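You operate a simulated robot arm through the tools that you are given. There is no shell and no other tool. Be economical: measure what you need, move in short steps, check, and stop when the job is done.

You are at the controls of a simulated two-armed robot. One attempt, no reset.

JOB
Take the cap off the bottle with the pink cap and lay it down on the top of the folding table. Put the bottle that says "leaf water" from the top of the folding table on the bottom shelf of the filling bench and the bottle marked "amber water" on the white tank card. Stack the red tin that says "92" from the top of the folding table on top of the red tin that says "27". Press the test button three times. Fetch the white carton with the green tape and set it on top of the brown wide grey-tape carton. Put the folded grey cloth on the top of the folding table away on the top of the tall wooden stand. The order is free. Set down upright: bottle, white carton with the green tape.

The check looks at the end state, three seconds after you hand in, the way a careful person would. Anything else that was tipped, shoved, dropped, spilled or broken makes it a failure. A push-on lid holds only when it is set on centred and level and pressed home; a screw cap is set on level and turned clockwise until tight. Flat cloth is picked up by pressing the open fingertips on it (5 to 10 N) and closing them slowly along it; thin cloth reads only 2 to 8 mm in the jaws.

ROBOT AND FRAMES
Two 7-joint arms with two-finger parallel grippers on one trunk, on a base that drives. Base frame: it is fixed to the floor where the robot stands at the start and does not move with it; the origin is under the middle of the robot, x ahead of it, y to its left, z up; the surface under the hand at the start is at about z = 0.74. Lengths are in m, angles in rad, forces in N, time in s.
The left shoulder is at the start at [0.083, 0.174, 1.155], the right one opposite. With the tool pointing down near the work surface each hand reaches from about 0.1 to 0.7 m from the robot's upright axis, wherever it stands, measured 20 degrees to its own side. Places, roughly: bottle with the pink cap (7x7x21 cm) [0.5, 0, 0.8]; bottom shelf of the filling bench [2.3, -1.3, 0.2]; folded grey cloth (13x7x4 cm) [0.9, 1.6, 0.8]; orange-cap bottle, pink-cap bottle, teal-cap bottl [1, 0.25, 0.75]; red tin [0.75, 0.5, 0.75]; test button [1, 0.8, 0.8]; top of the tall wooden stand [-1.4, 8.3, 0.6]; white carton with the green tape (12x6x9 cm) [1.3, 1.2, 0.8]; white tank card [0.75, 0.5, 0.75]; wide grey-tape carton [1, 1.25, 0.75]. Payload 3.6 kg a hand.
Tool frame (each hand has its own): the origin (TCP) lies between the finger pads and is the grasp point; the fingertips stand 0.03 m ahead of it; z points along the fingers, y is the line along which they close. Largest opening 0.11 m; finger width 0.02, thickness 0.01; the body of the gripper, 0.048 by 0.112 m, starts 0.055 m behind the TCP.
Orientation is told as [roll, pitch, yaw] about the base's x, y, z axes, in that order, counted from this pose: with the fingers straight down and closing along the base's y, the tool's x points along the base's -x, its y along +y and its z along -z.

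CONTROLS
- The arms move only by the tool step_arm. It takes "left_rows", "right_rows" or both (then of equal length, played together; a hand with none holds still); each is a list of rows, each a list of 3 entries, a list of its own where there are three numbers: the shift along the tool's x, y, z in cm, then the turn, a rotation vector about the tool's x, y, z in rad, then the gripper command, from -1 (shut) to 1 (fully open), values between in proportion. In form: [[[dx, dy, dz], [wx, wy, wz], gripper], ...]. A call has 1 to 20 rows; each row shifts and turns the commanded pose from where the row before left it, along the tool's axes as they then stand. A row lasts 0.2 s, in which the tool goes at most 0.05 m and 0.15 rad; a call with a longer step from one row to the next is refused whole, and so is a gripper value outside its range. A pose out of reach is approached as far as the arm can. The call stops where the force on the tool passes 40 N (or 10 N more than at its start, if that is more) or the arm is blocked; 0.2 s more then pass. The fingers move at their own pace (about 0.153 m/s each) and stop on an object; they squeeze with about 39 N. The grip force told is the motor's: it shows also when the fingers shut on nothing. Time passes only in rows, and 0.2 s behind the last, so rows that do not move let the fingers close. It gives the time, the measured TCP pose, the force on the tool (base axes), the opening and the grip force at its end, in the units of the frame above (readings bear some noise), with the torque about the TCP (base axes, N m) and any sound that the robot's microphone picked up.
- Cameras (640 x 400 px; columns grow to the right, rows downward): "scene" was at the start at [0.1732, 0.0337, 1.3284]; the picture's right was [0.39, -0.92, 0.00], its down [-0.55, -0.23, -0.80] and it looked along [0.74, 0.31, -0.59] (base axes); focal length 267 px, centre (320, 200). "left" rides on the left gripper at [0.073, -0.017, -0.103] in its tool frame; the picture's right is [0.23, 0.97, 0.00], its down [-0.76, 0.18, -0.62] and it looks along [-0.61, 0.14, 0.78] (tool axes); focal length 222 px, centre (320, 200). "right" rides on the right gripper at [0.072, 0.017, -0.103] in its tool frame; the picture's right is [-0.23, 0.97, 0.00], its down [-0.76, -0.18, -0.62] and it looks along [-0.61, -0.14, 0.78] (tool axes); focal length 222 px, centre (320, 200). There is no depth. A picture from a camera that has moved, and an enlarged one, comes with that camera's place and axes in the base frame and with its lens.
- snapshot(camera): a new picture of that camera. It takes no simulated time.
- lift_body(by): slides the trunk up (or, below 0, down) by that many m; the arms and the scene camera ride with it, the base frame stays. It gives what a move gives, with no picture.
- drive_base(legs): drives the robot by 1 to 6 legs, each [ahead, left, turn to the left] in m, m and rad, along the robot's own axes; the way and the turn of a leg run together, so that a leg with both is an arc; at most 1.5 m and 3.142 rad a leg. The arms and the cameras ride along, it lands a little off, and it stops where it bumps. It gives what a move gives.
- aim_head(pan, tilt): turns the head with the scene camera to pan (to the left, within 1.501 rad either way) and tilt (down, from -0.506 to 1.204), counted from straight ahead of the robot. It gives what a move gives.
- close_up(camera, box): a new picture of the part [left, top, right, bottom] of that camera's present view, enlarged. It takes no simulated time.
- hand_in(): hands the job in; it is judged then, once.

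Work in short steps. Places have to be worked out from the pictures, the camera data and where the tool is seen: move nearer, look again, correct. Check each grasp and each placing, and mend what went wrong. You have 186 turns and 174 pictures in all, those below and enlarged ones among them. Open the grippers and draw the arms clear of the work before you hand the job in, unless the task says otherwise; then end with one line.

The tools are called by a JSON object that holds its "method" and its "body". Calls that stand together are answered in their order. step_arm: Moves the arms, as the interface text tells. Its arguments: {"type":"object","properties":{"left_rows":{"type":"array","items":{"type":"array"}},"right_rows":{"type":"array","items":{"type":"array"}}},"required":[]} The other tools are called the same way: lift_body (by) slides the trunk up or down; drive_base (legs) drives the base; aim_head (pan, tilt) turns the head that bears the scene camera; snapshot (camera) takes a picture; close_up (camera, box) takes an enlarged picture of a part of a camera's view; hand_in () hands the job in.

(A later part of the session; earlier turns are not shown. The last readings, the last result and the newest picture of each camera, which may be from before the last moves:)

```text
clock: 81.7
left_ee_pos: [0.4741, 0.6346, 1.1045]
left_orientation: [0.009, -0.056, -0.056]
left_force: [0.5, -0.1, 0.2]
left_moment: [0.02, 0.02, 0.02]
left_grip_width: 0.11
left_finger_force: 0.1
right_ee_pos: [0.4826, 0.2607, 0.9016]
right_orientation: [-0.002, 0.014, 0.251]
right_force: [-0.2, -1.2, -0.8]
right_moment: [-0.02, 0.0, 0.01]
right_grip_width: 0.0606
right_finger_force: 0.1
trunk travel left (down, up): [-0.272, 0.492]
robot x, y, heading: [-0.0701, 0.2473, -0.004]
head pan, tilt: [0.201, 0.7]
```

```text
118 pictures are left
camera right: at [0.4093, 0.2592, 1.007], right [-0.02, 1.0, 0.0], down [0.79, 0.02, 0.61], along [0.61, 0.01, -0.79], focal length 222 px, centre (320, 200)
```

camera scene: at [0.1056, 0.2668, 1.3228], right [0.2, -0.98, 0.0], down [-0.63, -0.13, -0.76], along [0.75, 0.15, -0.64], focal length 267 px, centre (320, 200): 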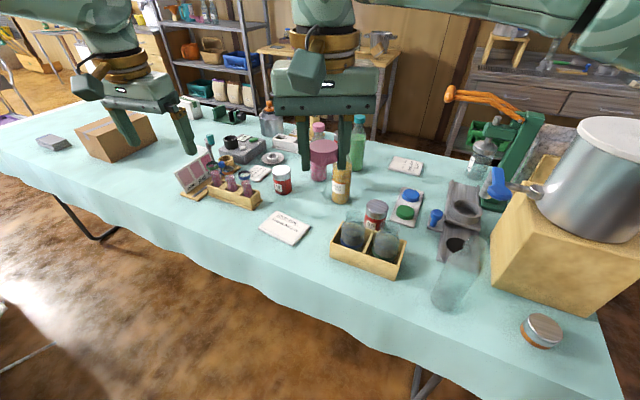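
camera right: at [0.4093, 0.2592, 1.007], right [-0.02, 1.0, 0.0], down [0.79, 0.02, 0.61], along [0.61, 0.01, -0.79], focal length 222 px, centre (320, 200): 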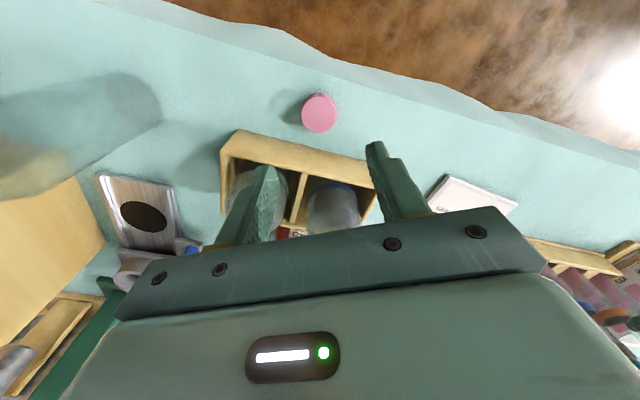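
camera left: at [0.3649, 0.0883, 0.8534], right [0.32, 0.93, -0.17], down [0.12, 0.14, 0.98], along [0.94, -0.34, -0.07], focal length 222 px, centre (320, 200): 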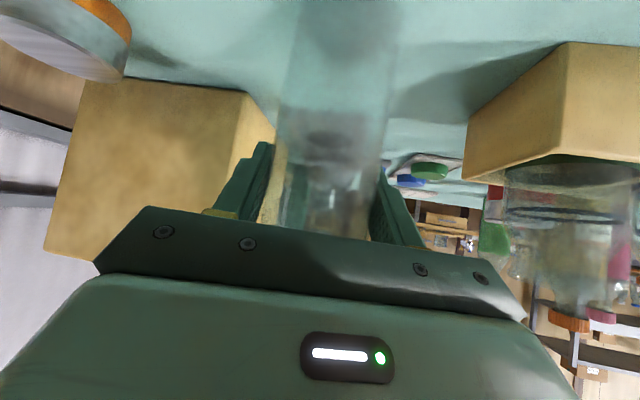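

Cap is lying on the table. Next the amber bottle: raise the right hand and drive closer to the table edge.

{"method": "step_arm", "body": {"right_rows": [[[0, 0, -5], [0, 0, 0.08], 0.3], [[0, 0, -5], [0, 0, 0.08], 0.3], [[0, 0, -5], [0, 0, 0.08], 0.3], [[1, 0, -5], [0, 0, 0], 0.3], [[2, 0, -2], [0, 0, 0], 0.3]]}}

{"method": "drive_base", "body": {"legs": [[0.18, 0.2, 0]]}}

{"method": "snapshot", "body": {"camera": "scene"}}

{"method": "snapshot", "body": {"camera": "right"}}

```text
refused: row 4 steps farther than a row can; nothing moved
```

```text
clock: 83.6
left_ee_pos: [0.6539, 0.8384, 1.1039]
left_orientation: [0.008, -0.054, -0.052]
left_force: [0.1, 1.8, -0.1]
left_moment: [-0.01, 0.01, 0.0]
left_grip_width: 0.1101
left_finger_force: 0.0
right_ee_pos: [0.6657, 0.4635, 0.8983]
right_orientation: [-0.001, 0.014, 0.256]
right_force: [-0.2, -1.4, 0.4]
right_moment: [0.01, 0.0, 0.02]
right_grip_width: 0.0608
right_finger_force: 0.0
trunk travel left (down, up): [-0.272, 0.492]
robot x, y, heading: [0.1129, 0.4465, 0.008]
head pan, tilt: [0.201, 0.7]
```

```text
117 pictures are left
camera scene: at [0.2883, 0.4675, 1.3227], right [0.2, -0.98, 0.0], down [-0.63, -0.13, -0.76], along [0.75, 0.16, -0.65], focal length 267 px, centre (320, 200)
```

scene: 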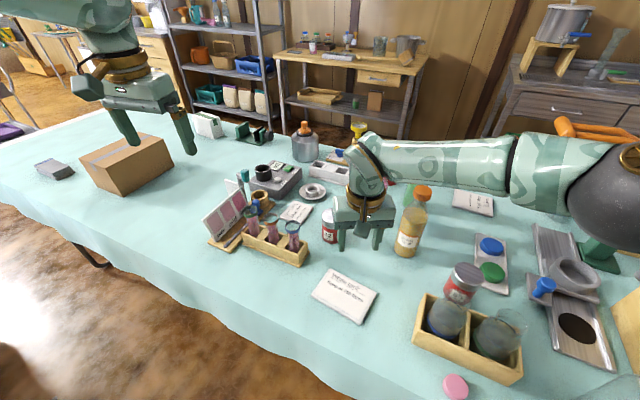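

```text
116 pictures are left
camera right: at [0.5929, 0.4624, 1.0062], right [-0.03, 1.0, -0.01], down [0.79, 0.02, 0.61], along [0.61, 0.01, -0.79], focal length 222 px, centre (320, 200)
```

right: 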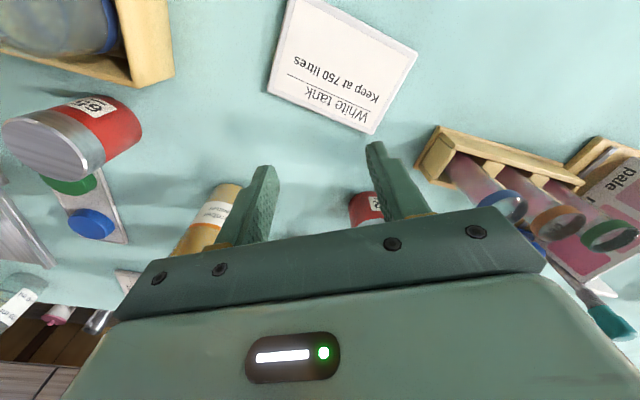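

The base moved though the arm call was refused; nothing was touched (crate and flasks unchanged). Now I raise the right hand.

{"method": "step_arm", "body": {"right_rows": [[[0, 0, -5], [0, 0, 0.08], 0.3], [[0, 0, -5], [0, 0, 0.08], 0.3], [[0, 0, -5], [0, 0, 0.09], 0.3], [[0, 0, -4], [0, 0, 0], 0.3]]}}

{"method": "drive_base", "body": {"legs": [[0.07, -0.05, 0]]}}

{"method": "snapshot", "body": {"camera": "right"}}

```text
clock: 84.6
left_ee_pos: [0.6523, 0.8373, 1.1047]
left_orientation: [0.007, -0.056, -0.05]
left_force: [-0.8, 0.7, -0.1]
left_moment: [-0.01, 0.02, 0.02]
left_grip_width: 0.11
left_finger_force: 0.1
right_ee_pos: [0.6655, 0.4651, 1.0928]
right_orientation: [-0.003, 0.012, 0.004]
right_force: [-0.9, 0.2, 0.5]
right_moment: [-0.02, -0.01, 0.0]
right_grip_width: 0.0717
right_finger_force: 0.1
trunk travel left (down, up): [-0.272, 0.492]
robot x, y, heading: [0.1151, 0.4475, 0.006]
head pan, tilt: [0.201, 0.7]
```

```text
clock: 85.7
left_ee_pos: [0.7258, 0.7871, 1.1043]
left_orientation: [0.012, -0.053, -0.053]
left_force: [0.5, -0.1, 0.0]
left_moment: [0.07, 0.04, -0.01]
left_grip_width: 0.1097
left_finger_force: 0.0
right_ee_pos: [0.7394, 0.4132, 1.0914]
right_orientation: [-0.003, 0.013, 0.004]
right_force: [0.9, -0.4, -0.4]
right_moment: [0.03, 0.02, -0.02]
right_grip_width: 0.0714
right_finger_force: 0.0
trunk travel left (down, up): [-0.272, 0.492]
robot x, y, heading: [0.1834, 0.3992, -0.001]
head pan, tilt: [0.201, 0.7]
```

```text
115 pictures are left
camera right: at [0.6684, 0.4299, 1.1961], right [0.22, 0.97, -0.01], down [0.77, -0.17, 0.61], along [0.6, -0.14, -0.79], focal length 222 px, centre (320, 200)
```

right: 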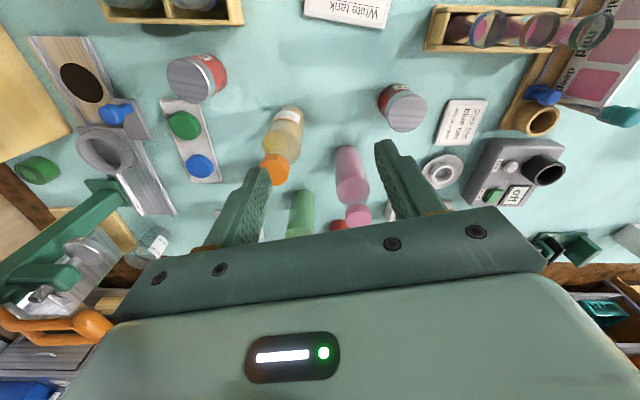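

Orange cap is at (0.799,0.338). I move over it and check.

{"method": "step_arm", "body": {"right_rows": [[[-3, -3.75, 0], [0, 0, 0], 0.3], [[-3, -3.75, 0], [0, 0, 0], 0.3], [[0, 0, 3], [0, 0, 0], 0.3], [[0, 0, 3], [0, 0, 0], 0.3]]}}

{"method": "snapshot", "body": {"camera": "right"}}

```text
clock: 86.7
left_ee_pos: [0.7253, 0.787, 1.1043]
left_orientation: [0.009, -0.055, -0.052]
left_force: [0.2, 0.0, 0.9]
left_moment: [0.01, 0.0, -0.02]
left_grip_width: 0.1102
left_finger_force: 0.1
right_ee_pos: [0.7851, 0.3361, 1.0224]
right_orientation: [-0.003, 0.011, 0.004]
right_force: [-0.3, 0.0, -0.1]
right_moment: [-0.01, 0.01, -0.01]
right_grip_width: 0.0714
right_finger_force: 0.1
right hand out of reach, approached as far as the arm can: row 2
trunk travel left (down, up): [-0.272, 0.492]
robot x, y, heading: [0.1815, 0.3996, 0.004]
head pan, tilt: [0.201, 0.7]
```

```text
114 pictures are left
camera right: at [0.7141, 0.354, 1.1292], right [0.22, 0.97, -0.01], down [0.77, -0.17, 0.62], along [0.6, -0.14, -0.79], focal length 222 px, centre (320, 200)
```

right: 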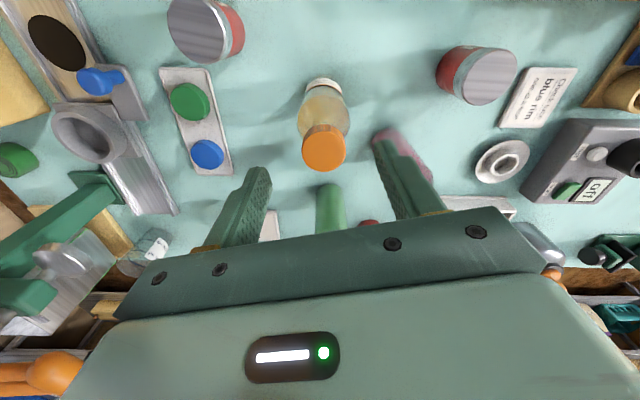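

Cap at (0.797,0.337). Descend with a 1.2 cm forward correction to z≈0.94.

{"method": "step_arm", "body": {"right_rows": [[[-0.5, 0, 3], [0, 0, 0], 0.3], [[-0.5, 0, 3], [0, 0, 0], 0.3], [[-0.3, 0.1, 2.2], [0, 0, 0], 0.3], [[0, 0, 0], [0, 0, 0], 0.3]]}}

{"method": "snapshot", "body": {"camera": "right"}}

```text
clock: 87.7
left_ee_pos: [0.7261, 0.7865, 1.1034]
left_orientation: [0.012, -0.056, -0.053]
left_force: [0.3, 0.1, 0.8]
left_moment: [-0.03, 0.0, 0.01]
left_grip_width: 0.11
left_finger_force: 0.1
right_ee_pos: [0.7952, 0.3381, 0.9425]
right_orientation: [-0.005, 0.011, 0.004]
right_force: [-0.8, -0.9, -0.3]
right_moment: [0.01, 0.0, 0.01]
right_grip_width: 0.0717
right_finger_force: 0.1
trunk travel left (down, up): [-0.272, 0.492]
robot x, y, heading: [0.1838, 0.4005, 0.006]
head pan, tilt: [0.201, 0.7]
```

```text
113 pictures are left
camera right: at [0.7247, 0.3559, 1.0483], right [0.22, 0.97, -0.01], down [0.77, -0.17, 0.62], along [0.6, -0.14, -0.79], focal length 222 px, centre (320, 200)
```

right: 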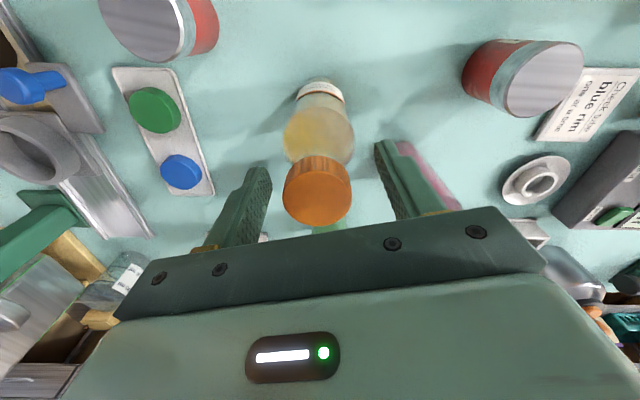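

Aligned. Close on the cap and lift 6 cm.

{"method": "step_arm", "body": {"right_rows": [[[0, 0, 0], [0, 0, 0], -0.2], [[0, 0, 0], [0, 0, 0], -0.8], [[0, 0, 0], [0, 0, 0], -0.9], [[0, 0, -2], [0, 0, 0], -0.9], [[0, 0, -4], [0, 0, 0], -0.9]]}}

{"method": "snapshot", "body": {"camera": "right"}}

```text
clock: 88.9
left_ee_pos: [0.7244, 0.7867, 1.1051]
left_orientation: [0.01, -0.055, -0.054]
left_force: [-0.3, 0.6, -0.2]
left_moment: [0.03, -0.01, -0.01]
left_grip_width: 0.1103
left_finger_force: 0.1
right_ee_pos: [0.7973, 0.3381, 1.0038]
right_orientation: [-0.005, 0.012, 0.005]
right_force: [0.0, -0.2, -5.9]
right_moment: [-0.01, 0.02, 0.02]
right_grip_width: 0.0482
right_finger_force: 38.9
trunk travel left (down, up): [-0.272, 0.492]
robot x, y, heading: [0.1835, 0.4018, -0.001]
head pan, tilt: [0.201, 0.7]
```

```text
112 pictures are left
camera right: at [0.7268, 0.3556, 1.1086], right [0.22, 0.97, -0.01], down [0.77, -0.17, 0.61], along [0.6, -0.14, -0.79], focal length 222 px, centre (320, 200)
```

right: 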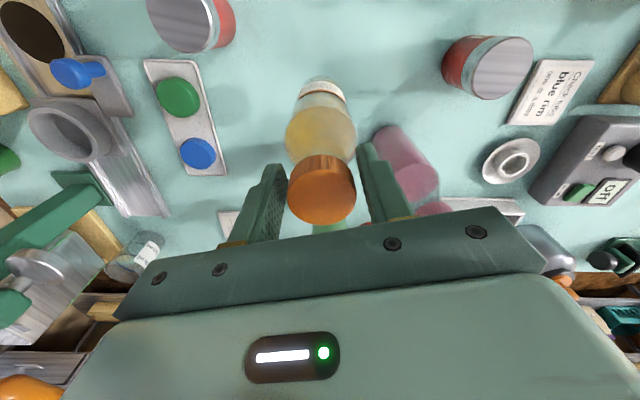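

Bottle lifted (5.9 N). Carry it over the card centre (0.627,0.483).

{"method": "step_arm", "body": {"right_rows": [[[3.4, 2.9, 0], [0, 0, 0], -0.9], [[3.4, 2.9, 0], [0, 0, 0], -0.9], [[3.4, 2.9, 0], [0, 0, 0], -0.9], [[3.4, 2.9, 0], [0, 0, 0], -0.9], [[3.4, 2.9, 0], [0, 0, 0], -0.9], [[0, 0, 2], [0, 0, 0], -0.9], [[0, 0, 0], [0, 0, 0], -0.9]]}}

{"method": "snapshot", "body": {"camera": "right"}}

{"method": "snapshot", "body": {"camera": "scene"}}

```text
clock: 90.5
left_ee_pos: [0.7255, 0.7859, 1.1038]
left_orientation: [0.007, -0.055, -0.051]
left_force: [0.3, 0.1, 0.9]
left_moment: [-0.02, 0.02, 0.03]
left_grip_width: 0.11
left_finger_force: 0.1
right_ee_pos: [0.6277, 0.4845, 0.9835]
right_orientation: [-0.005, 0.012, 0.003]
right_force: [-1.2, 0.6, -5.8]
right_moment: [0.02, 0.01, 0.01]
right_grip_width: 0.0479
right_finger_force: 39.1
trunk travel left (down, up): [-0.272, 0.492]
robot x, y, heading: [0.1824, 0.3978, 0.003]
head pan, tilt: [0.201, 0.7]
```

```text
111 pictures are left
camera right: at [0.5566, 0.5007, 1.0883], right [0.22, 0.97, -0.01], down [0.77, -0.17, 0.62], along [0.6, -0.14, -0.79], focal length 222 px, centre (320, 200)
```

right: 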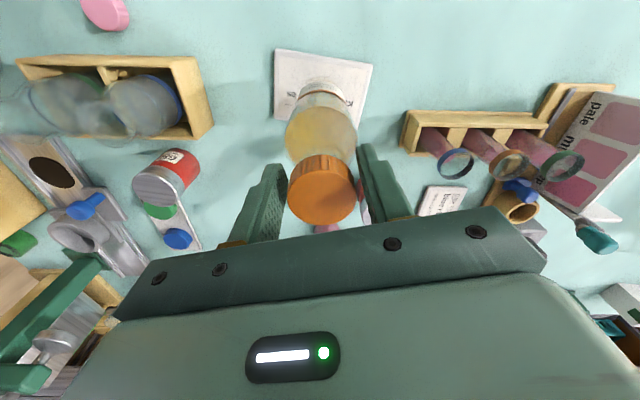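

```text
110 pictures are left
camera scene: at [0.3589, 0.4167, 1.3229], right [0.2, -0.98, 0.0], down [-0.63, -0.13, -0.76], along [0.75, 0.15, -0.64], focal length 267 px, centre (320, 200)
```

scene: 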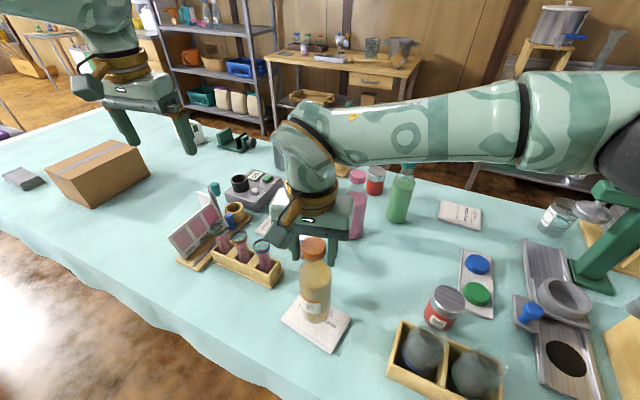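

Centred over the card. Lower in decreasing steps.

{"method": "step_arm", "body": {"right_rows": [[[0, 0.3, 2], [0, 0, 0], -0.9], [[0, 0, 1], [0, 0, 0], -0.9], [[0, 0, 0.4], [0, 0, 0], -0.9]]}}

```text
clock: 91.3
left_ee_pos: [0.7243, 0.7848, 1.1059]
left_orientation: [0.01, -0.058, -0.053]
left_force: [-0.1, -0.2, -0.5]
left_moment: [0.01, 0.02, 0.0]
left_grip_width: 0.1101
left_finger_force: 0.0
right_ee_pos: [0.6261, 0.4853, 0.9524]
right_orientation: [-0.001, 0.009, 0.002]
right_force: [-1.2, -2.9, 16.0]
right_moment: [-0.24, 0.22, 0.02]
right_grip_width: 0.048
right_finger_force: 38.7
trunk travel left (down, up): [-0.272, 0.492]
robot x, y, heading: [0.1817, 0.3972, -0.0]
head pan, tilt: [0.201, 0.7]
```

Touched down. Ease off slightly, open, and rise.

{"method": "step_arm", "body": {"right_rows": [[[0, 0, -0.2], [0, 0, 0], -0.9], [[0, 0, 0], [0, 0, 0], 0], [[0, 0, 0], [0, 0, 0], 0.3], [[0, 0, -1.5], [0, 0, 0], 0.5], [[0, 0, -4], [0, 0, 0], 0.5], [[0, 0, -5], [0, 0, 0], 0.5], [[0, 0, -4], [0, 0, 0], 0.5]]}}

{"method": "snapshot", "body": {"camera": "scene"}}

{"method": "snapshot", "body": {"camera": "right"}}

```text
clock: 92.9
left_ee_pos: [0.7253, 0.787, 1.1046]
left_orientation: [0.008, -0.056, -0.052]
left_force: [-0.2, 0.3, 1.2]
left_moment: [0.0, -0.01, 0.0]
left_grip_width: 0.11
left_finger_force: 0.1
right_ee_pos: [0.6273, 0.4862, 1.0971]
right_orientation: [-0.004, 0.012, 0.005]
right_force: [0.5, -0.5, -1.2]
right_moment: [-0.01, 0.0, 0.0]
right_grip_width: 0.0827
right_finger_force: 0.1
trunk travel left (down, up): [-0.272, 0.492]
robot x, y, heading: [0.1836, 0.3967, 0.001]
head pan, tilt: [0.201, 0.7]
```

```text
109 pictures are left
camera scene: at [0.3586, 0.4163, 1.3229], right [0.2, -0.98, 0.0], down [-0.63, -0.13, -0.76], along [0.75, 0.15, -0.64], focal length 267 px, centre (320, 200)
```

scene: 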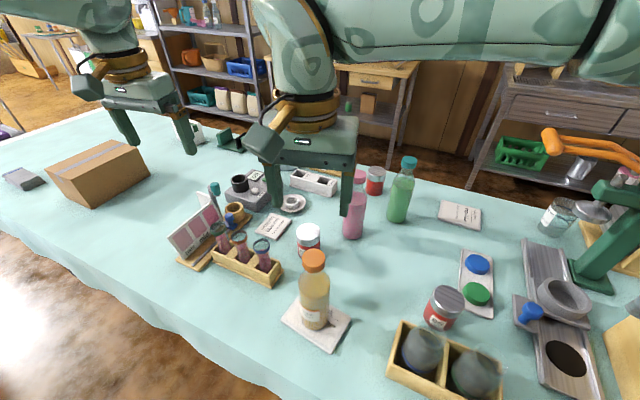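

```text
108 pictures are left
camera right: at [0.557, 0.5034, 1.2031], right [0.22, 0.97, -0.01], down [0.77, -0.17, 0.61], along [0.6, -0.14, -0.79], focal length 222 px, centre (320, 200)
```

right: 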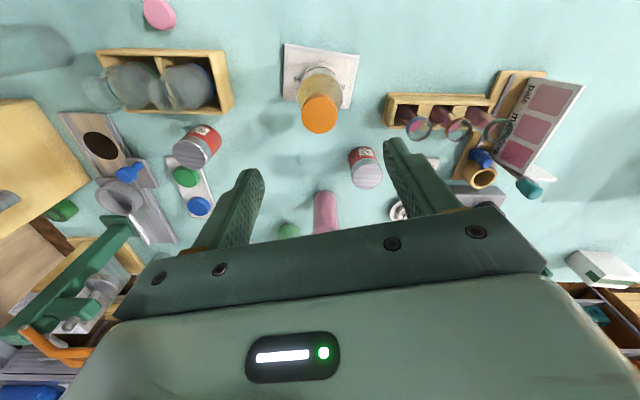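

Amber water stands on the card. I enlarge to read the teal-cap bottle and the tin behind.

{"method": "close_up", "body": {"camera": "scene", "box": [340, 145, 436, 205]}}

{"method": "close_up", "body": {"camera": "scene", "box": [215, 150, 343, 230]}}

```text
6.67 times, centred on (388, 175) of scene
camera zoom: at [0.3586, 0.4163, 1.3229], right [0.2, -0.98, 0.0], down [-0.63, -0.13, -0.76], along [0.75, 0.15, -0.64], focal length 1781 px, centre (-133, 367)
```

zoom: 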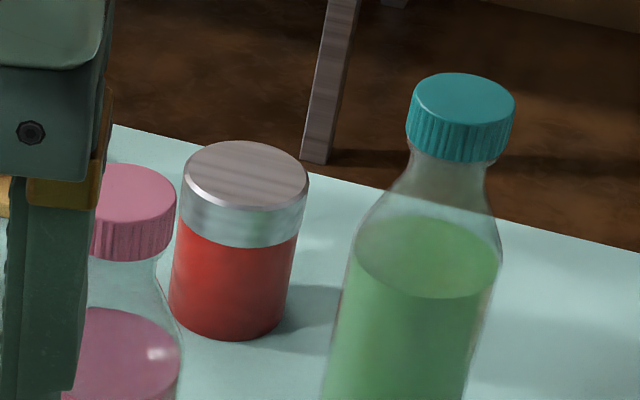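

```text
5.00 times, centred on (279, 190) of scene
camera zoom: at [0.3586, 0.4163, 1.3229], right [0.2, -0.98, 0.0], down [-0.63, -0.13, -0.76], along [0.75, 0.15, -0.64], focal length 1336 px, centre (525, 250)
```

zoom: 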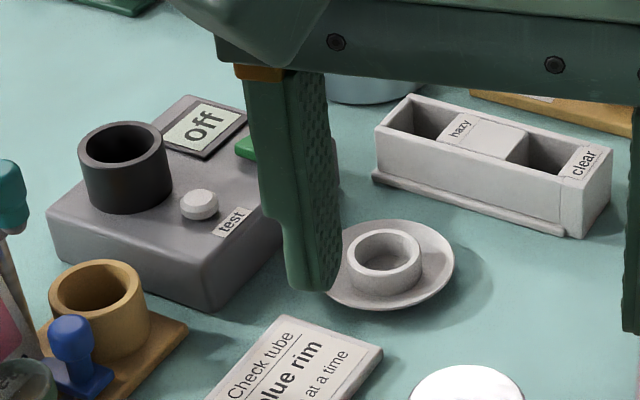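

Test button (round, white) is at about (0.974,0.751,0.80). I drive closer and to the left for the left hand.

{"method": "drive_base", "body": {"legs": [[0.09, 0.22, 0]]}}

{"method": "step_arm", "body": {"left_rows": [[[0, 0, 0], [-0.008, 0.055, -0.053], 0], [[0, 0, 0], [0, 0, 0], -1], [[0, 0, 0], [0, 0, 0], -1]]}}

{"method": "snapshot", "body": {"camera": "left"}}

```text
clock: 94.7
left_ee_pos: [0.8189, 1.0037, 1.1038]
left_orientation: [0.008, -0.055, -0.058]
left_force: [-0.3, -0.5, 0.5]
left_moment: [-0.04, 0.02, 0.0]
left_grip_width: 0.1099
left_finger_force: 0.0
right_ee_pos: [0.7198, 0.7032, 1.0959]
right_orientation: [-0.006, 0.013, -0.001]
right_force: [0.6, 0.0, -0.7]
right_moment: [-0.03, -0.01, 0.02]
right_grip_width: 0.0825
right_finger_force: 0.1
trunk travel left (down, up): [-0.272, 0.492]
robot x, y, heading: [0.2729, 0.617, -0.001]
head pan, tilt: [0.201, 0.7]
```

```text
clock: 95.5
left_ee_pos: [0.8164, 1.0018, 1.1034]
left_orientation: [0.016, 0.001, -0.004]
left_force: [0.6, -0.9, -0.3]
left_moment: [0.0, -0.01, -0.01]
left_grip_width: 0.0
left_finger_force: 37.7
right_ee_pos: [0.7206, 0.701, 1.0966]
right_orientation: [-0.004, 0.013, -0.001]
right_force: [0.6, -0.1, -0.7]
right_moment: [0.05, 0.0, 0.03]
right_grip_width: 0.0826
right_finger_force: 0.1
trunk travel left (down, up): [-0.272, 0.492]
robot x, y, heading: [0.2701, 0.6161, -0.003]
head pan, tilt: [0.201, 0.7]
```

```text
105 pictures are left
camera left: at [0.7451, 0.982, 1.207], right [-0.22, 0.97, 0.02], down [0.76, 0.16, 0.63], along [0.61, 0.15, -0.78], focal length 222 px, centre (320, 200)
```

left: 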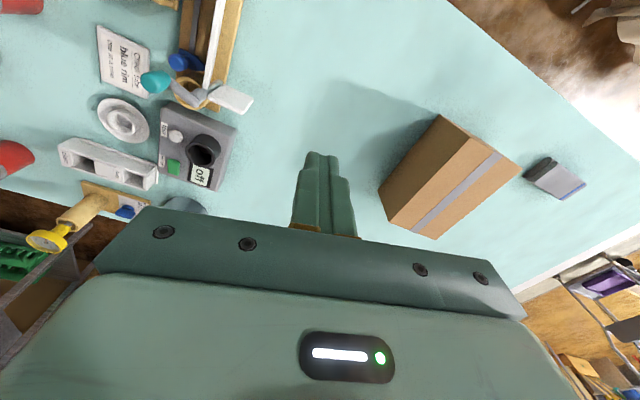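

No bump at x=0.27. Button confirmed at (0.972,0.757). I try 6 cm more forward and slightly right for reach.

{"method": "drive_base", "body": {"legs": [[0.06, -0.03, 0]]}}

```text
clock: 96.5
left_ee_pos: [0.8795, 0.9719, 1.1035]
left_orientation: [0.017, 0.0, -0.005]
left_force: [0.4, 0.6, 0.8]
left_moment: [0.05, 0.03, 0.0]
left_grip_width: 0.0
left_finger_force: 37.0
right_ee_pos: [0.7813, 0.6712, 1.0951]
right_orientation: [-0.006, 0.012, -0.001]
right_force: [0.0, -0.7, 0.5]
right_moment: [0.06, 0.04, -0.01]
right_grip_width: 0.0825
right_finger_force: 0.0
trunk travel left (down, up): [-0.272, 0.492]
robot x, y, heading: [0.3333, 0.5868, -0.004]
head pan, tilt: [0.201, 0.7]
```

Move the left hand over the button while drawing the right hand back.

{"method": "step_arm", "body": {"left_rows": [[[-1.85, -4.3, 0], [0, 0, 0], -1], [[-1.85, -4.3, 0], [0, 0, 0], -1], [[-1.85, -4.3, 0], [0, 0, 0], -1], [[-1.85, -4.3, 0], [0, 0, 0], -1], [[-1.85, -4.3, 0], [0, 0, 0], -1], [[0, 0, 4], [0, 0, 0], -1], [[0, 0, 4], [0, 0, 0], -1]], "right_rows": [[[3, -3, 0], [0, 0, 0], 0.5], [[3, -3, 0], [0, 0, 0], 0.5], [[3, -3, 0], [0, 0, 0], 0.5], [[0, -4, 0], [0, 0, 0], 0.5], [[0, 0, 0], [0, 0, 0], 0.5], [[0, 0, 0], [0, 0, 0], 0.5], [[0, 0, 0], [0, 0, 0], 0.5]]}}

{"method": "snapshot", "body": {"camera": "left"}}

```text
clock: 98.1
left_ee_pos: [0.9309, 0.8372, 1.0183]
left_orientation: [0.015, 0.0, -0.005]
left_force: [-0.6, 0.1, 0.0]
left_moment: [0.03, 0.05, 0.0]
left_grip_width: 0.0003
left_finger_force: 38.2
left hand out of reach, approached as far as the arm can: row 4, 5
right_ee_pos: [0.6902, 0.5428, 1.0954]
right_orientation: [-0.004, 0.012, -0.002]
right_force: [0.2, -0.1, -0.6]
right_moment: [-0.02, -0.02, -0.02]
right_grip_width: 0.0825
right_finger_force: 0.0
trunk travel left (down, up): [-0.272, 0.492]
robot x, y, heading: [0.3339, 0.5842, -0.008]
head pan, tilt: [0.201, 0.7]
```

```text
104 pictures are left
camera left: at [0.8588, 0.8172, 1.1212], right [-0.22, 0.97, 0.01], down [0.76, 0.16, 0.63], along [0.61, 0.15, -0.78], focal length 222 px, centre (320, 200)
```

left: 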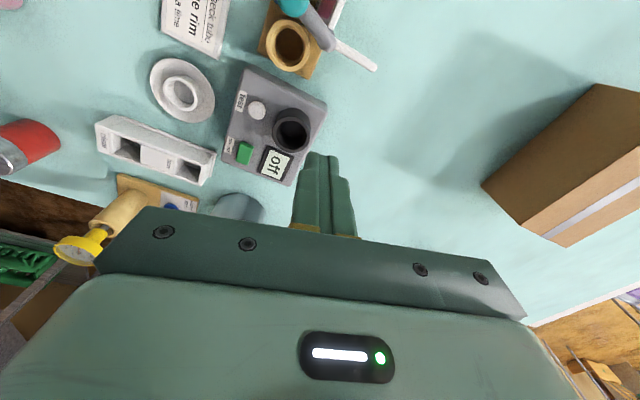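

Left hand again limited crossing inward; shift the base 9 cm to the right.

{"method": "drive_base", "body": {"legs": [[0.01, -0.09, 0]]}}

{"method": "step_arm", "body": {"left_rows": [[[-1.5, 0.6, 2], [0, 0, 0], -1], [[-1.5, 0, 3], [0, 0, 0], -1], [[0, 0, 3], [0, 0, 0], -1]]}}

{"method": "snapshot", "body": {"camera": "left"}}

```text
clock: 99.2
left_ee_pos: [0.9407, 0.7463, 1.0205]
left_orientation: [0.018, 0.0, -0.004]
left_force: [-0.1, -0.7, 0.8]
left_moment: [0.07, 0.01, 0.0]
left_grip_width: 0.0
left_finger_force: 37.7
right_ee_pos: [0.6976, 0.4521, 1.0964]
right_orientation: [-0.003, 0.013, -0.003]
right_force: [0.2, -0.8, 0.0]
right_moment: [0.01, 0.02, 0.0]
right_grip_width: 0.0826
right_finger_force: 0.1
trunk travel left (down, up): [-0.272, 0.492]
robot x, y, heading: [0.3439, 0.5008, -0.004]
head pan, tilt: [0.201, 0.7]
```

```text
clock: 100.0
left_ee_pos: [0.9503, 0.7654, 0.9443]
left_orientation: [0.014, -0.003, -0.005]
left_force: [0.1, 0.0, 0.3]
left_moment: [-0.01, 0.0, 0.0]
left_grip_width: 0.0
left_finger_force: 37.4
left hand out of reach, approached as far as the arm can: row 2, 3
right_ee_pos: [0.6979, 0.4525, 1.0962]
right_orientation: [-0.006, 0.013, -0.003]
right_force: [0.3, 0.7, 0.7]
right_moment: [0.0, 0.0, -0.02]
right_grip_width: 0.0824
right_finger_force: 0.1
trunk travel left (down, up): [-0.272, 0.492]
robot x, y, heading: [0.3445, 0.4994, -0.004]
head pan, tilt: [0.201, 0.7]
```

```text
103 pictures are left
camera left: at [0.8767, 0.7461, 1.0461], right [-0.22, 0.97, 0.01], down [0.76, 0.16, 0.63], along [0.61, 0.15, -0.78], focal length 222 px, centre (320, 200)
```

left: 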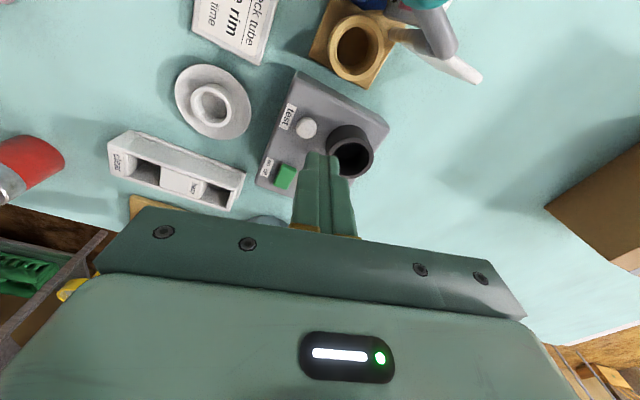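

Button (0.970,0.755); the hand is 2 cm short. Drive 3 cm ahead.

{"method": "drive_base", "body": {"legs": [[0.035, -0.01, 0]]}}

{"method": "step_arm", "body": {"left_rows": [[[1.0, 0, 1], [0, 0, 0], -1], [[0, 0, 3], [0, 0, 0], -1], [[0, 0, 2], [0, 0, 0], -1]]}}

{"method": "snapshot", "body": {"camera": "left"}}

```text
clock: 100.8
left_ee_pos: [0.9862, 0.7554, 0.9423]
left_orientation: [0.014, -0.002, -0.005]
left_force: [0.1, -0.5, -0.8]
left_moment: [0.04, 0.04, -0.01]
left_grip_width: 0.0001
left_finger_force: 38.1
right_ee_pos: [0.7353, 0.4423, 1.0954]
right_orientation: [-0.005, 0.012, -0.003]
right_force: [0.0, -0.5, 0.2]
right_moment: [0.0, 0.03, 0.02]
right_grip_width: 0.0826
right_finger_force: 0.0
trunk travel left (down, up): [-0.272, 0.492]
robot x, y, heading: [0.3782, 0.4906, -0.004]
head pan, tilt: [0.201, 0.7]
```

```text
clock: 101.6
left_ee_pos: [0.9656, 0.7627, 0.8887]
left_orientation: [0.013, -0.004, -0.007]
left_force: [0.3, -0.1, 0.1]
left_moment: [-0.01, -0.02, 0.02]
left_grip_width: 0.0
left_finger_force: 37.8
left hand out of reach, approached as far as the arm can: row 2, 3
right_ee_pos: [0.7326, 0.4432, 1.0968]
right_orientation: [-0.005, 0.011, -0.003]
right_force: [0.9, -0.1, 0.3]
right_moment: [0.01, -0.03, 0.01]
right_grip_width: 0.0826
right_finger_force: 0.1
trunk travel left (down, up): [-0.272, 0.492]
robot x, y, heading: [0.3794, 0.4899, 0.002]
head pan, tilt: [0.201, 0.7]
```

```text
102 pictures are left
camera left: at [0.8925, 0.7429, 0.991], right [-0.22, 0.97, 0.01], down [0.76, 0.16, 0.63], along [0.61, 0.15, -0.78], focal length 222 px, centre (320, 200)
```

left: 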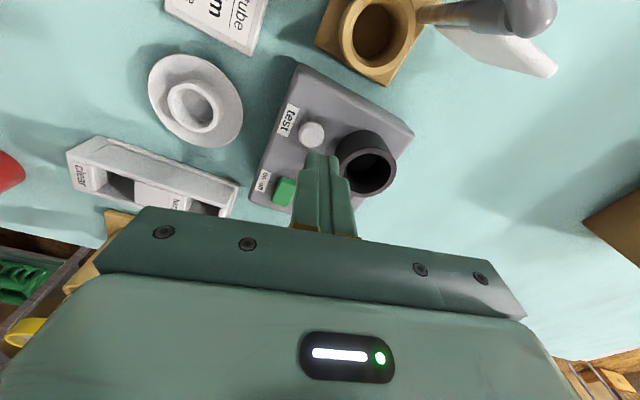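

Reach at low height is limited; I raise the hand, lower the trunk 0.1 m so the shoulder is nearer the work, and retry.

{"method": "step_arm", "body": {"left_rows": [[[0, 0, -4], [0, 0, 0], -1], [[0, 0, -4], [0, 0, 0], -1], [[0, 0, -4], [0, 0, 0], -1]], "right_rows": [[[-1, -2, -3], [0, 0, 0], 0.5], [[-1, -2, -3], [0, 0, 0], 0.5], [[0, 0, -3], [0, 0, 0], 0.5]]}}

{"method": "lift_body", "body": {"by": -0.1}}

```text
clock: 102.4
left_ee_pos: [0.9643, 0.7576, 1.0097]
left_orientation: [0.015, -0.003, -0.005]
left_force: [-0.1, 0.3, 0.6]
left_moment: [-0.01, -0.04, 0.03]
left_grip_width: 0.0001
left_finger_force: 37.8
right_ee_pos: [0.7513, 0.4033, 1.1883]
right_orientation: [-0.005, 0.01, -0.003]
right_force: [0.2, -0.5, 0.2]
right_moment: [-0.01, -0.03, 0.0]
right_grip_width: 0.0827
right_finger_force: 0.0
trunk travel left (down, up): [-0.272, 0.492]
robot x, y, heading: [0.3762, 0.4887, -0.002]
head pan, tilt: [0.201, 0.7]
```

```text
clock: 103.8
left_ee_pos: [0.9654, 0.7602, 0.9092]
left_orientation: [0.015, -0.006, -0.005]
left_force: [-0.1, -0.3, 0.6]
left_moment: [-0.04, 0.0, 0.0]
left_grip_width: 0.0
left_finger_force: 37.5
right_ee_pos: [0.7538, 0.4046, 1.0868]
right_orientation: [-0.004, 0.011, -0.002]
right_force: [-0.4, 0.8, 0.2]
right_moment: [0.0, 0.04, -0.03]
right_grip_width: 0.0824
right_finger_force: 0.0
trunk travel left (down, up): [-0.172, 0.592]
robot x, y, heading: [0.3786, 0.4897, -0.006]
head pan, tilt: [0.201, 0.7]
```

Now descend toward the button, stopping just above it.

{"method": "step_arm", "body": {"left_rows": [[[-0.6, -0.4, 2.5], [0, 0, 0], -1], [[0, 0, 2.5], [0, 0, 0], -1], [[0, 0, 1.2], [0, 0, 0], -1]]}}

{"method": "snapshot", "body": {"camera": "left"}}

{"method": "snapshot", "body": {"camera": "scene"}}

```text
clock: 104.6
left_ee_pos: [0.9716, 0.7569, 0.8475]
left_orientation: [0.012, -0.004, -0.005]
left_force: [-0.1, 0.2, -0.1]
left_moment: [-0.02, 0.03, 0.02]
left_grip_width: 0.0
left_finger_force: 37.7
right_ee_pos: [0.7545, 0.4045, 1.0855]
right_orientation: [-0.005, 0.012, -0.005]
right_force: [-0.5, -0.9, -0.9]
right_moment: [0.01, -0.02, -0.03]
right_grip_width: 0.0825
right_finger_force: 0.0
trunk travel left (down, up): [-0.172, 0.592]
robot x, y, heading: [0.3822, 0.4867, -0.006]
head pan, tilt: [0.201, 0.7]
```

```text
101 pictures are left
camera left: at [0.8985, 0.7374, 0.9493], right [-0.22, 0.97, 0.01], down [0.76, 0.16, 0.63], along [0.61, 0.15, -0.78], focal length 222 px, centre (320, 200)
```

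left: 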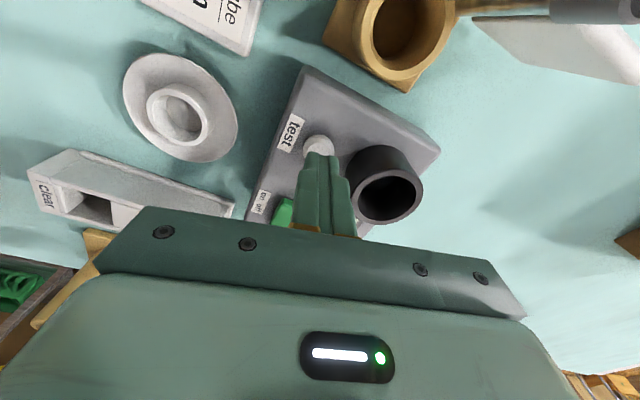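

```text
100 pictures are left
camera scene: at [0.6062, 0.5044, 1.2188], right [0.19, -0.98, 0.0], down [-0.63, -0.13, -0.76], along [0.75, 0.15, -0.64], focal length 267 px, centre (320, 200)
```

scene: 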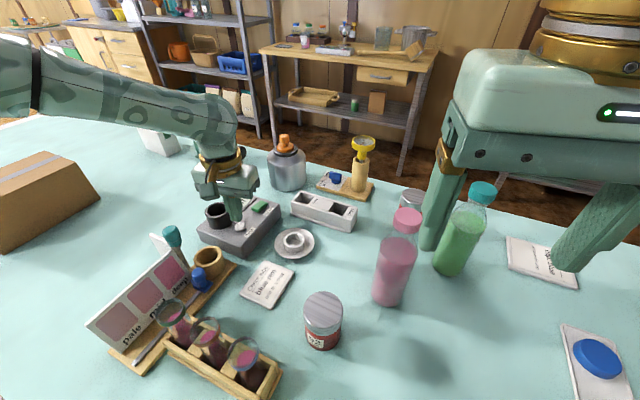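

Fingertips are right above the test button. First press: step down gently until force appears.

{"method": "step_arm", "body": {"left_rows": [[[0, -0.2, 0.4], [0, 0, 0], -1], [[0, 0, 0.4], [0, 0, 0], -1]]}}

{"method": "step_arm", "body": {"left_rows": [[[0, 0, 0.3], [0, 0, 0], -1], [[0, 0, 0.3], [0, 0, 0], -1]]}}

```text
clock: 105.2
left_ee_pos: [0.9721, 0.7543, 0.8398]
left_orientation: [0.016, -0.003, -0.004]
left_force: [0.7, 0.0, 0.5]
left_moment: [0.01, 0.01, 0.04]
left_grip_width: 0.0
left_finger_force: 37.5
right_ee_pos: [0.7544, 0.4043, 1.0856]
right_orientation: [-0.006, 0.012, -0.002]
right_force: [-0.8, 0.0, -1.6]
right_moment: [-0.01, -0.02, 0.03]
right_grip_width: 0.0825
right_finger_force: 0.0
trunk travel left (down, up): [-0.172, 0.592]
robot x, y, heading: [0.3796, 0.4875, -0.008]
head pan, tilt: [0.201, 0.7]
```

```text
clock: 105.8
left_ee_pos: [0.971, 0.7549, 0.8325]
left_orientation: [0.016, -0.003, -0.004]
left_force: [0.1, -0.7, 0.5]
left_moment: [0.01, 0.0, 0.01]
left_grip_width: 0.0
left_finger_force: 37.8
right_ee_pos: [0.7535, 0.4038, 1.0864]
right_orientation: [-0.005, 0.013, -0.003]
right_force: [0.5, -0.1, 0.1]
right_moment: [0.0, 0.02, 0.0]
right_grip_width: 0.0827
right_finger_force: 0.1
trunk travel left (down, up): [-0.172, 0.592]
robot x, y, heading: [0.3795, 0.4899, -0.009]
head pan, tilt: [0.201, 0.7]
```

No contact yet at tip 0.8025; continue down in 2 mm steps.

{"method": "step_arm", "body": {"left_rows": [[[0, 0, 0.2], [0, 0, 0], -1], [[0, 0, 0.2], [0, 0, 0], -1]]}}

{"method": "close_up", "body": {"camera": "scene", "box": [180, 170, 308, 250]}}

```text
clock: 106.4
left_ee_pos: [0.9725, 0.7553, 0.8291]
left_orientation: [0.014, -0.001, -0.005]
left_force: [-0.1, -0.6, 0.2]
left_moment: [-0.04, 0.0, 0.01]
left_grip_width: 0.0002
left_finger_force: 37.5
right_ee_pos: [0.7535, 0.4042, 1.0855]
right_orientation: [-0.005, 0.014, -0.004]
right_force: [-0.1, -0.5, -0.6]
right_moment: [0.02, -0.01, -0.03]
right_grip_width: 0.0826
right_finger_force: 0.0
trunk travel left (down, up): [-0.172, 0.592]
robot x, y, heading: [0.3768, 0.4898, -0.002]
head pan, tilt: [0.201, 0.7]
```

```text
5.00 times, centred on (244, 210) of scene
camera zoom: at [0.606, 0.5044, 1.2189], right [0.19, -0.98, 0.0], down [-0.63, -0.13, -0.76], along [0.75, 0.15, -0.64], focal length 1336 px, centre (700, 150)
```

zoom: 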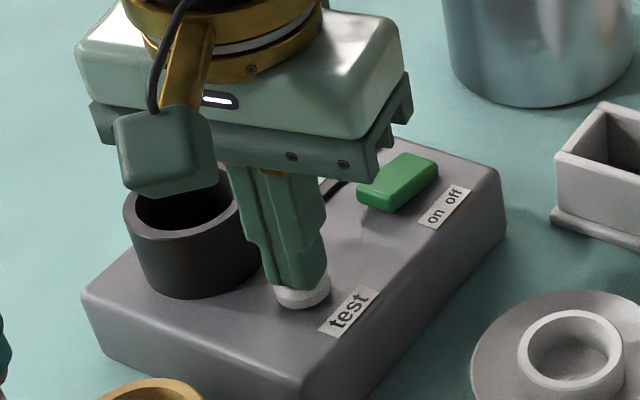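

Fingertip is right on the button. Continue 2 mm steps.

{"method": "step_arm", "body": {"left_rows": [[[0, 0, 0.2], [0, 0, 0], -1]]}}

{"method": "step_arm", "body": {"left_rows": [[[0, 0, 0.2], [0, 0, 0], -1]]}}

{"method": "step_arm", "body": {"left_rows": [[[0, 0, 0.2], [0, 0, 0], -1]]}}

```text
clock: 106.8
left_ee_pos: [0.9722, 0.7551, 0.8267]
left_orientation: [0.015, -0.004, -0.006]
left_force: [0.5, -0.5, 0.8]
left_moment: [0.04, 0.01, 0.0]
left_grip_width: 0.0
left_finger_force: 38.0
right_ee_pos: [0.7539, 0.4049, 1.0859]
right_orientation: [-0.004, 0.012, -0.003]
right_force: [0.3, 0.0, 0.2]
right_moment: [0.01, 0.01, 0.0]
right_grip_width: 0.0826
right_finger_force: 0.1
trunk travel left (down, up): [-0.172, 0.592]
robot x, y, heading: [0.3773, 0.4904, -0.007]
head pan, tilt: [0.201, 0.7]
```

```text
clock: 107.2
left_ee_pos: [0.9734, 0.7561, 0.8239]
left_orientation: [0.016, -0.004, -0.005]
left_force: [-0.7, -1.1, 1.3]
left_moment: [0.0, -0.01, 0.0]
left_grip_width: 0.0
left_finger_force: 37.5
right_ee_pos: [0.7537, 0.4047, 1.0852]
right_orientation: [-0.006, 0.01, -0.003]
right_force: [-1.1, 0.2, -0.4]
right_moment: [-0.02, 0.01, -0.01]
right_grip_width: 0.0825
right_finger_force: 0.0
trunk travel left (down, up): [-0.172, 0.592]
robot x, y, heading: [0.3809, 0.4878, -0.008]
head pan, tilt: [0.201, 0.7]
```

```text
clock: 107.6
left_ee_pos: [0.9722, 0.7547, 0.822]
left_orientation: [0.014, -0.005, -0.004]
left_force: [-0.4, -0.5, 1.2]
left_moment: [-0.07, 0.01, 0.04]
left_grip_width: 0.0001
left_finger_force: 37.8
right_ee_pos: [0.7534, 0.4038, 1.0866]
right_orientation: [-0.005, 0.011, -0.004]
right_force: [-0.7, 0.2, 0.3]
right_moment: [-0.01, 0.06, 0.0]
right_grip_width: 0.0823
right_finger_force: 0.0
trunk travel left (down, up): [-0.172, 0.592]
robot x, y, heading: [0.3782, 0.4879, -0.004]
head pan, tilt: [0.201, 0.7]
heard: click
```

Click heard: press one. Release fully, then press again to the same depth.

{"method": "step_arm", "body": {"left_rows": [[[0, 0, -1.5], [0, 0, 0], -1], [[0, 0, 0], [0, 0, 0], -1], [[0, 0, 0], [0, 0, 0], -1]]}}

{"method": "step_arm", "body": {"left_rows": [[[0, 0, 0.8], [0, 0, 0], -1], [[0, 0, 0.4], [0, 0, 0], -1], [[0, 0, 0.35], [0, 0, 0], -1]]}}

```text
clock: 108.4
left_ee_pos: [0.9712, 0.755, 0.8372]
left_orientation: [0.016, -0.003, -0.005]
left_force: [-0.7, -0.2, -0.5]
left_moment: [-0.02, 0.02, 0.04]
left_grip_width: 0.0
left_finger_force: 38.0
right_ee_pos: [0.7542, 0.4042, 1.0858]
right_orientation: [-0.004, 0.012, -0.004]
right_force: [0.2, 0.3, 0.0]
right_moment: [0.01, -0.02, 0.0]
right_grip_width: 0.0824
right_finger_force: 0.1
trunk travel left (down, up): [-0.172, 0.592]
robot x, y, heading: [0.3764, 0.4903, -0.007]
head pan, tilt: [0.201, 0.7]
```

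```text
clock: 109.2
left_ee_pos: [0.9717, 0.7542, 0.8223]
left_orientation: [0.013, -0.004, -0.005]
left_force: [0.8, -0.5, 2.5]
left_moment: [-0.03, -0.04, 0.04]
left_grip_width: 0.0001
left_finger_force: 38.2
right_ee_pos: [0.7536, 0.4038, 1.0853]
right_orientation: [-0.005, 0.011, -0.004]
right_force: [-1.0, -0.3, -0.1]
right_moment: [-0.02, -0.01, -0.01]
right_grip_width: 0.0824
right_finger_force: 0.1
trunk travel left (down, up): [-0.172, 0.592]
robot x, y, heading: [0.3787, 0.4868, -0.006]
head pan, tilt: [0.201, 0.7]
heard: click
```

Second click. Release and press a third time.

{"method": "step_arm", "body": {"left_rows": [[[0, 0, -1.55], [0, 0, 0], -1], [[0, 0, 0], [0, 0, 0], -1], [[0, 0, 0], [0, 0, 0], -1]]}}

{"method": "step_arm", "body": {"left_rows": [[[0, 0, 0.8], [0, 0, 0], -1], [[0, 0, 0.4], [0, 0, 0], -1], [[0, 0, 0.35], [0, 0, 0], -1]]}}

```text
clock: 110.0
left_ee_pos: [0.9722, 0.7558, 0.8367]
left_orientation: [0.015, -0.004, -0.006]
left_force: [0.1, -0.1, 0.0]
left_moment: [-0.03, 0.02, 0.0]
left_grip_width: 0.0
left_finger_force: 38.0
right_ee_pos: [0.7539, 0.4043, 1.0865]
right_orientation: [-0.004, 0.013, -0.005]
right_force: [0.9, 0.0, -0.2]
right_moment: [-0.01, 0.02, -0.01]
right_grip_width: 0.0825
right_finger_force: 0.1
trunk travel left (down, up): [-0.172, 0.592]
robot x, y, heading: [0.3742, 0.4866, -0.01]
head pan, tilt: [0.201, 0.7]
```

```text
clock: 110.8
left_ee_pos: [0.9725, 0.7551, 0.8222]
left_orientation: [0.013, -0.003, -0.006]
left_force: [1.0, -0.6, 1.8]
left_moment: [-0.01, -0.03, -0.01]
left_grip_width: 0.0
left_finger_force: 37.5
right_ee_pos: [0.7553, 0.4036, 1.0863]
right_orientation: [-0.004, 0.012, -0.004]
right_force: [0.3, -0.5, -0.3]
right_moment: [0.02, 0.01, 0.0]
right_grip_width: 0.0825
right_finger_force: 0.0
trunk travel left (down, up): [-0.172, 0.592]
robot x, y, heading: [0.3762, 0.4908, -0.0]
head pan, tilt: [0.201, 0.7]
heard: click
```

Third click. Withdraw the left hand upward; next I'll pick tin "92" with the right hand, so open it and look.

{"method": "step_arm", "body": {"left_rows": [[[0, 0, -5], [0, 0, 0], -1], [[0, 0, -5], [0, 0, 0], -1], [[0, 0, -5], [0, 0, 0], -1], [[3, 3, -2.5], [0, 0, 0], 0], [[3, 4, 0], [0, 0, 0], 0], [[3, 4, 0], [0, 0, 0], 0]], "right_rows": [[[0, 0, 0], [0, 0, 0], 1], [[0, 0, 0], [0, 0, 0], 1], [[0, 0, 0], [0, 0, 0], 1], [[-1, 4, 0], [0, 0, 0], 1], [[-1, 4, 0], [0, 0, 0], 1], [[-1, 4, 0], [0, 0, 0], 1]]}}

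{"method": "snapshot", "body": {"camera": "right"}}

```text
clock: 112.2
left_ee_pos: [0.8785, 0.8662, 0.9994]
left_orientation: [0.012, -0.003, -0.003]
left_force: [-0.5, 1.1, 0.4]
left_moment: [-0.03, -0.03, 0.0]
left_grip_width: 0.055
left_finger_force: 0.1
right_ee_pos: [0.7845, 0.5243, 1.084]
right_orientation: [-0.007, 0.011, -0.004]
right_force: [0.0, -0.2, -0.3]
right_moment: [0.01, 0.02, 0.0]
right_grip_width: 0.1098
right_finger_force: 0.0
trunk travel left (down, up): [-0.172, 0.592]
robot x, y, heading: [0.3797, 0.4876, -0.005]
head pan, tilt: [0.201, 0.7]
```

```text
98 pictures are left
camera right: at [0.7136, 0.5421, 1.19], right [0.23, 0.97, -0.01], down [0.77, -0.18, 0.62], along [0.6, -0.15, -0.79], focal length 222 px, centre (320, 200)
```

right: 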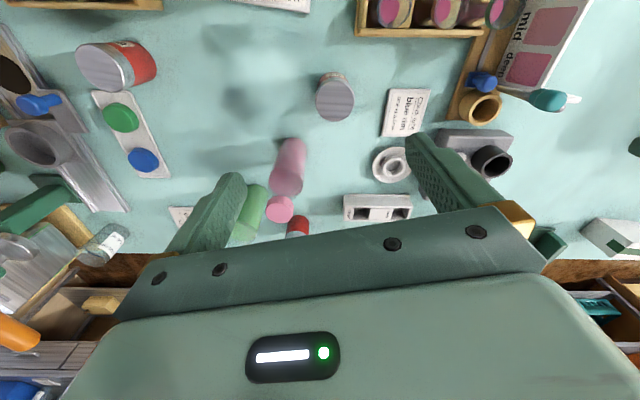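

Tin "92" centre at (0.809,0.542). Move over and descend with fingers open to z≈0.80.

{"method": "step_arm", "body": {"right_rows": [[[-2.4, 1.8, 2], [0, 0, 0], 1], [[0, 0, 5], [0, 0, 0], 1], [[0, 0, 5], [0, 0, 0], 1], [[0, 0, 5], [0, 0, 0], 1], [[0, 0, 4], [0, 0, 0], 1], [[0, 0, 0], [0, 0, 0], 1]]}}

{"method": "snapshot", "body": {"camera": "right"}}

```text
clock: 113.6
left_ee_pos: [0.8791, 0.8648, 1.0004]
left_orientation: [0.014, -0.005, -0.005]
left_force: [-1.3, 0.8, 0.5]
left_moment: [-0.01, 0.02, -0.03]
left_grip_width: 0.055
left_finger_force: 0.0
right_ee_pos: [0.8063, 0.5404, 0.8726]
right_orientation: [-0.005, 0.012, -0.004]
right_force: [1.2, -0.7, 0.4]
right_moment: [-0.02, 0.03, -0.01]
right_grip_width: 0.1099
right_finger_force: 0.1
trunk travel left (down, up): [-0.172, 0.592]
robot x, y, heading: [0.3788, 0.4878, -0.008]
head pan, tilt: [0.201, 0.7]
```

```text
97 pictures are left
camera right: at [0.7355, 0.5572, 0.9788], right [0.23, 0.97, -0.01], down [0.77, -0.18, 0.62], along [0.6, -0.15, -0.79], focal length 222 px, centre (320, 200)
```

right: 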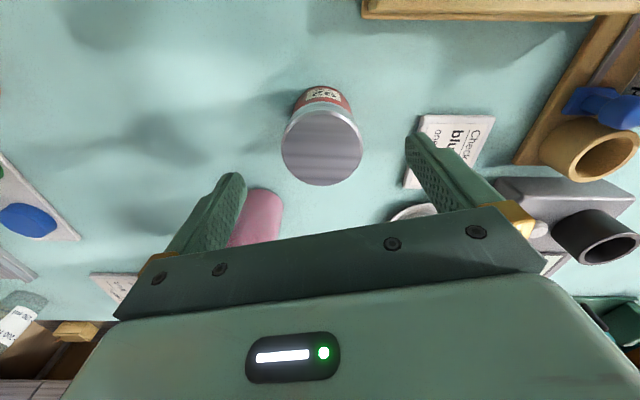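

Tin centred under the hand. Descend 7 cm, close, and lift.

{"method": "step_arm", "body": {"right_rows": [[[0, 0, 4], [0, 0, 0], 1], [[0, 0, 3], [0, 0, 0], 1], [[0, 0, 0], [0, 0, 0], 0.3], [[0, 0, 0], [0, 0, 0], -0.2], [[0, 0, 0], [0, 0, 0], -0.3], [[0, 0, -3], [0, 0, 0], -0.3], [[0, 0, -5], [0, 0, 0], -0.3], [[0, 0, -5], [0, 0, 0], -0.3], [[0, 0, -5], [0, 0, 0], -0.3], [[0, 0, -5], [0, 0, 0], -0.3]]}}

{"method": "snapshot", "body": {"camera": "right"}}

{"method": "snapshot", "body": {"camera": "scene"}}

```text
clock: 115.8
left_ee_pos: [0.8791, 0.8646, 1.0009]
left_orientation: [0.012, -0.004, -0.005]
left_force: [0.1, -0.4, 0.5]
left_moment: [-0.03, 0.0, 0.03]
left_grip_width: 0.0553
left_finger_force: 0.1
right_ee_pos: [0.8067, 0.5413, 1.0379]
right_orientation: [-0.005, 0.012, -0.002]
right_force: [-0.5, 0.2, -0.9]
right_moment: [0.0, 0.0, 0.0]
right_grip_width: 0.0609
right_finger_force: 38.6
trunk travel left (down, up): [-0.172, 0.592]
robot x, y, heading: [0.3822, 0.4906, -0.002]
head pan, tilt: [0.201, 0.7]
```

```text
96 pictures are left
camera right: at [0.7355, 0.5592, 1.1432], right [0.23, 0.97, -0.01], down [0.77, -0.18, 0.61], along [0.6, -0.15, -0.79], focal length 222 px, centre (320, 200)
```

right: 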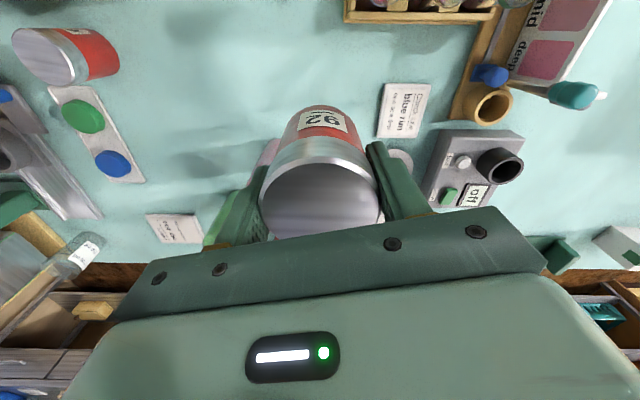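

```text
95 pictures are left
camera scene: at [0.6053, 0.5046, 1.219], right [0.19, -0.98, 0.0], down [-0.63, -0.13, -0.76], along [0.75, 0.15, -0.64], focal length 267 px, centre (320, 200)
```

scene: 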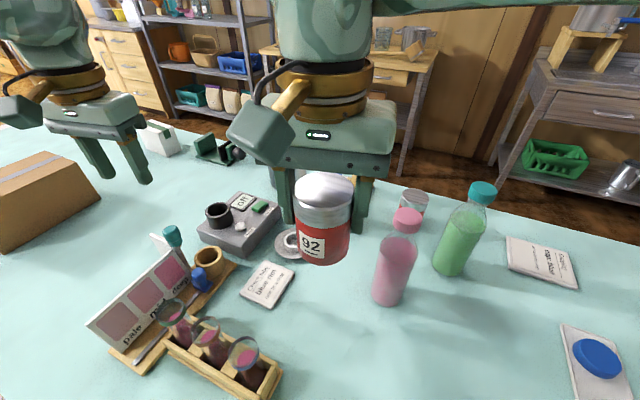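

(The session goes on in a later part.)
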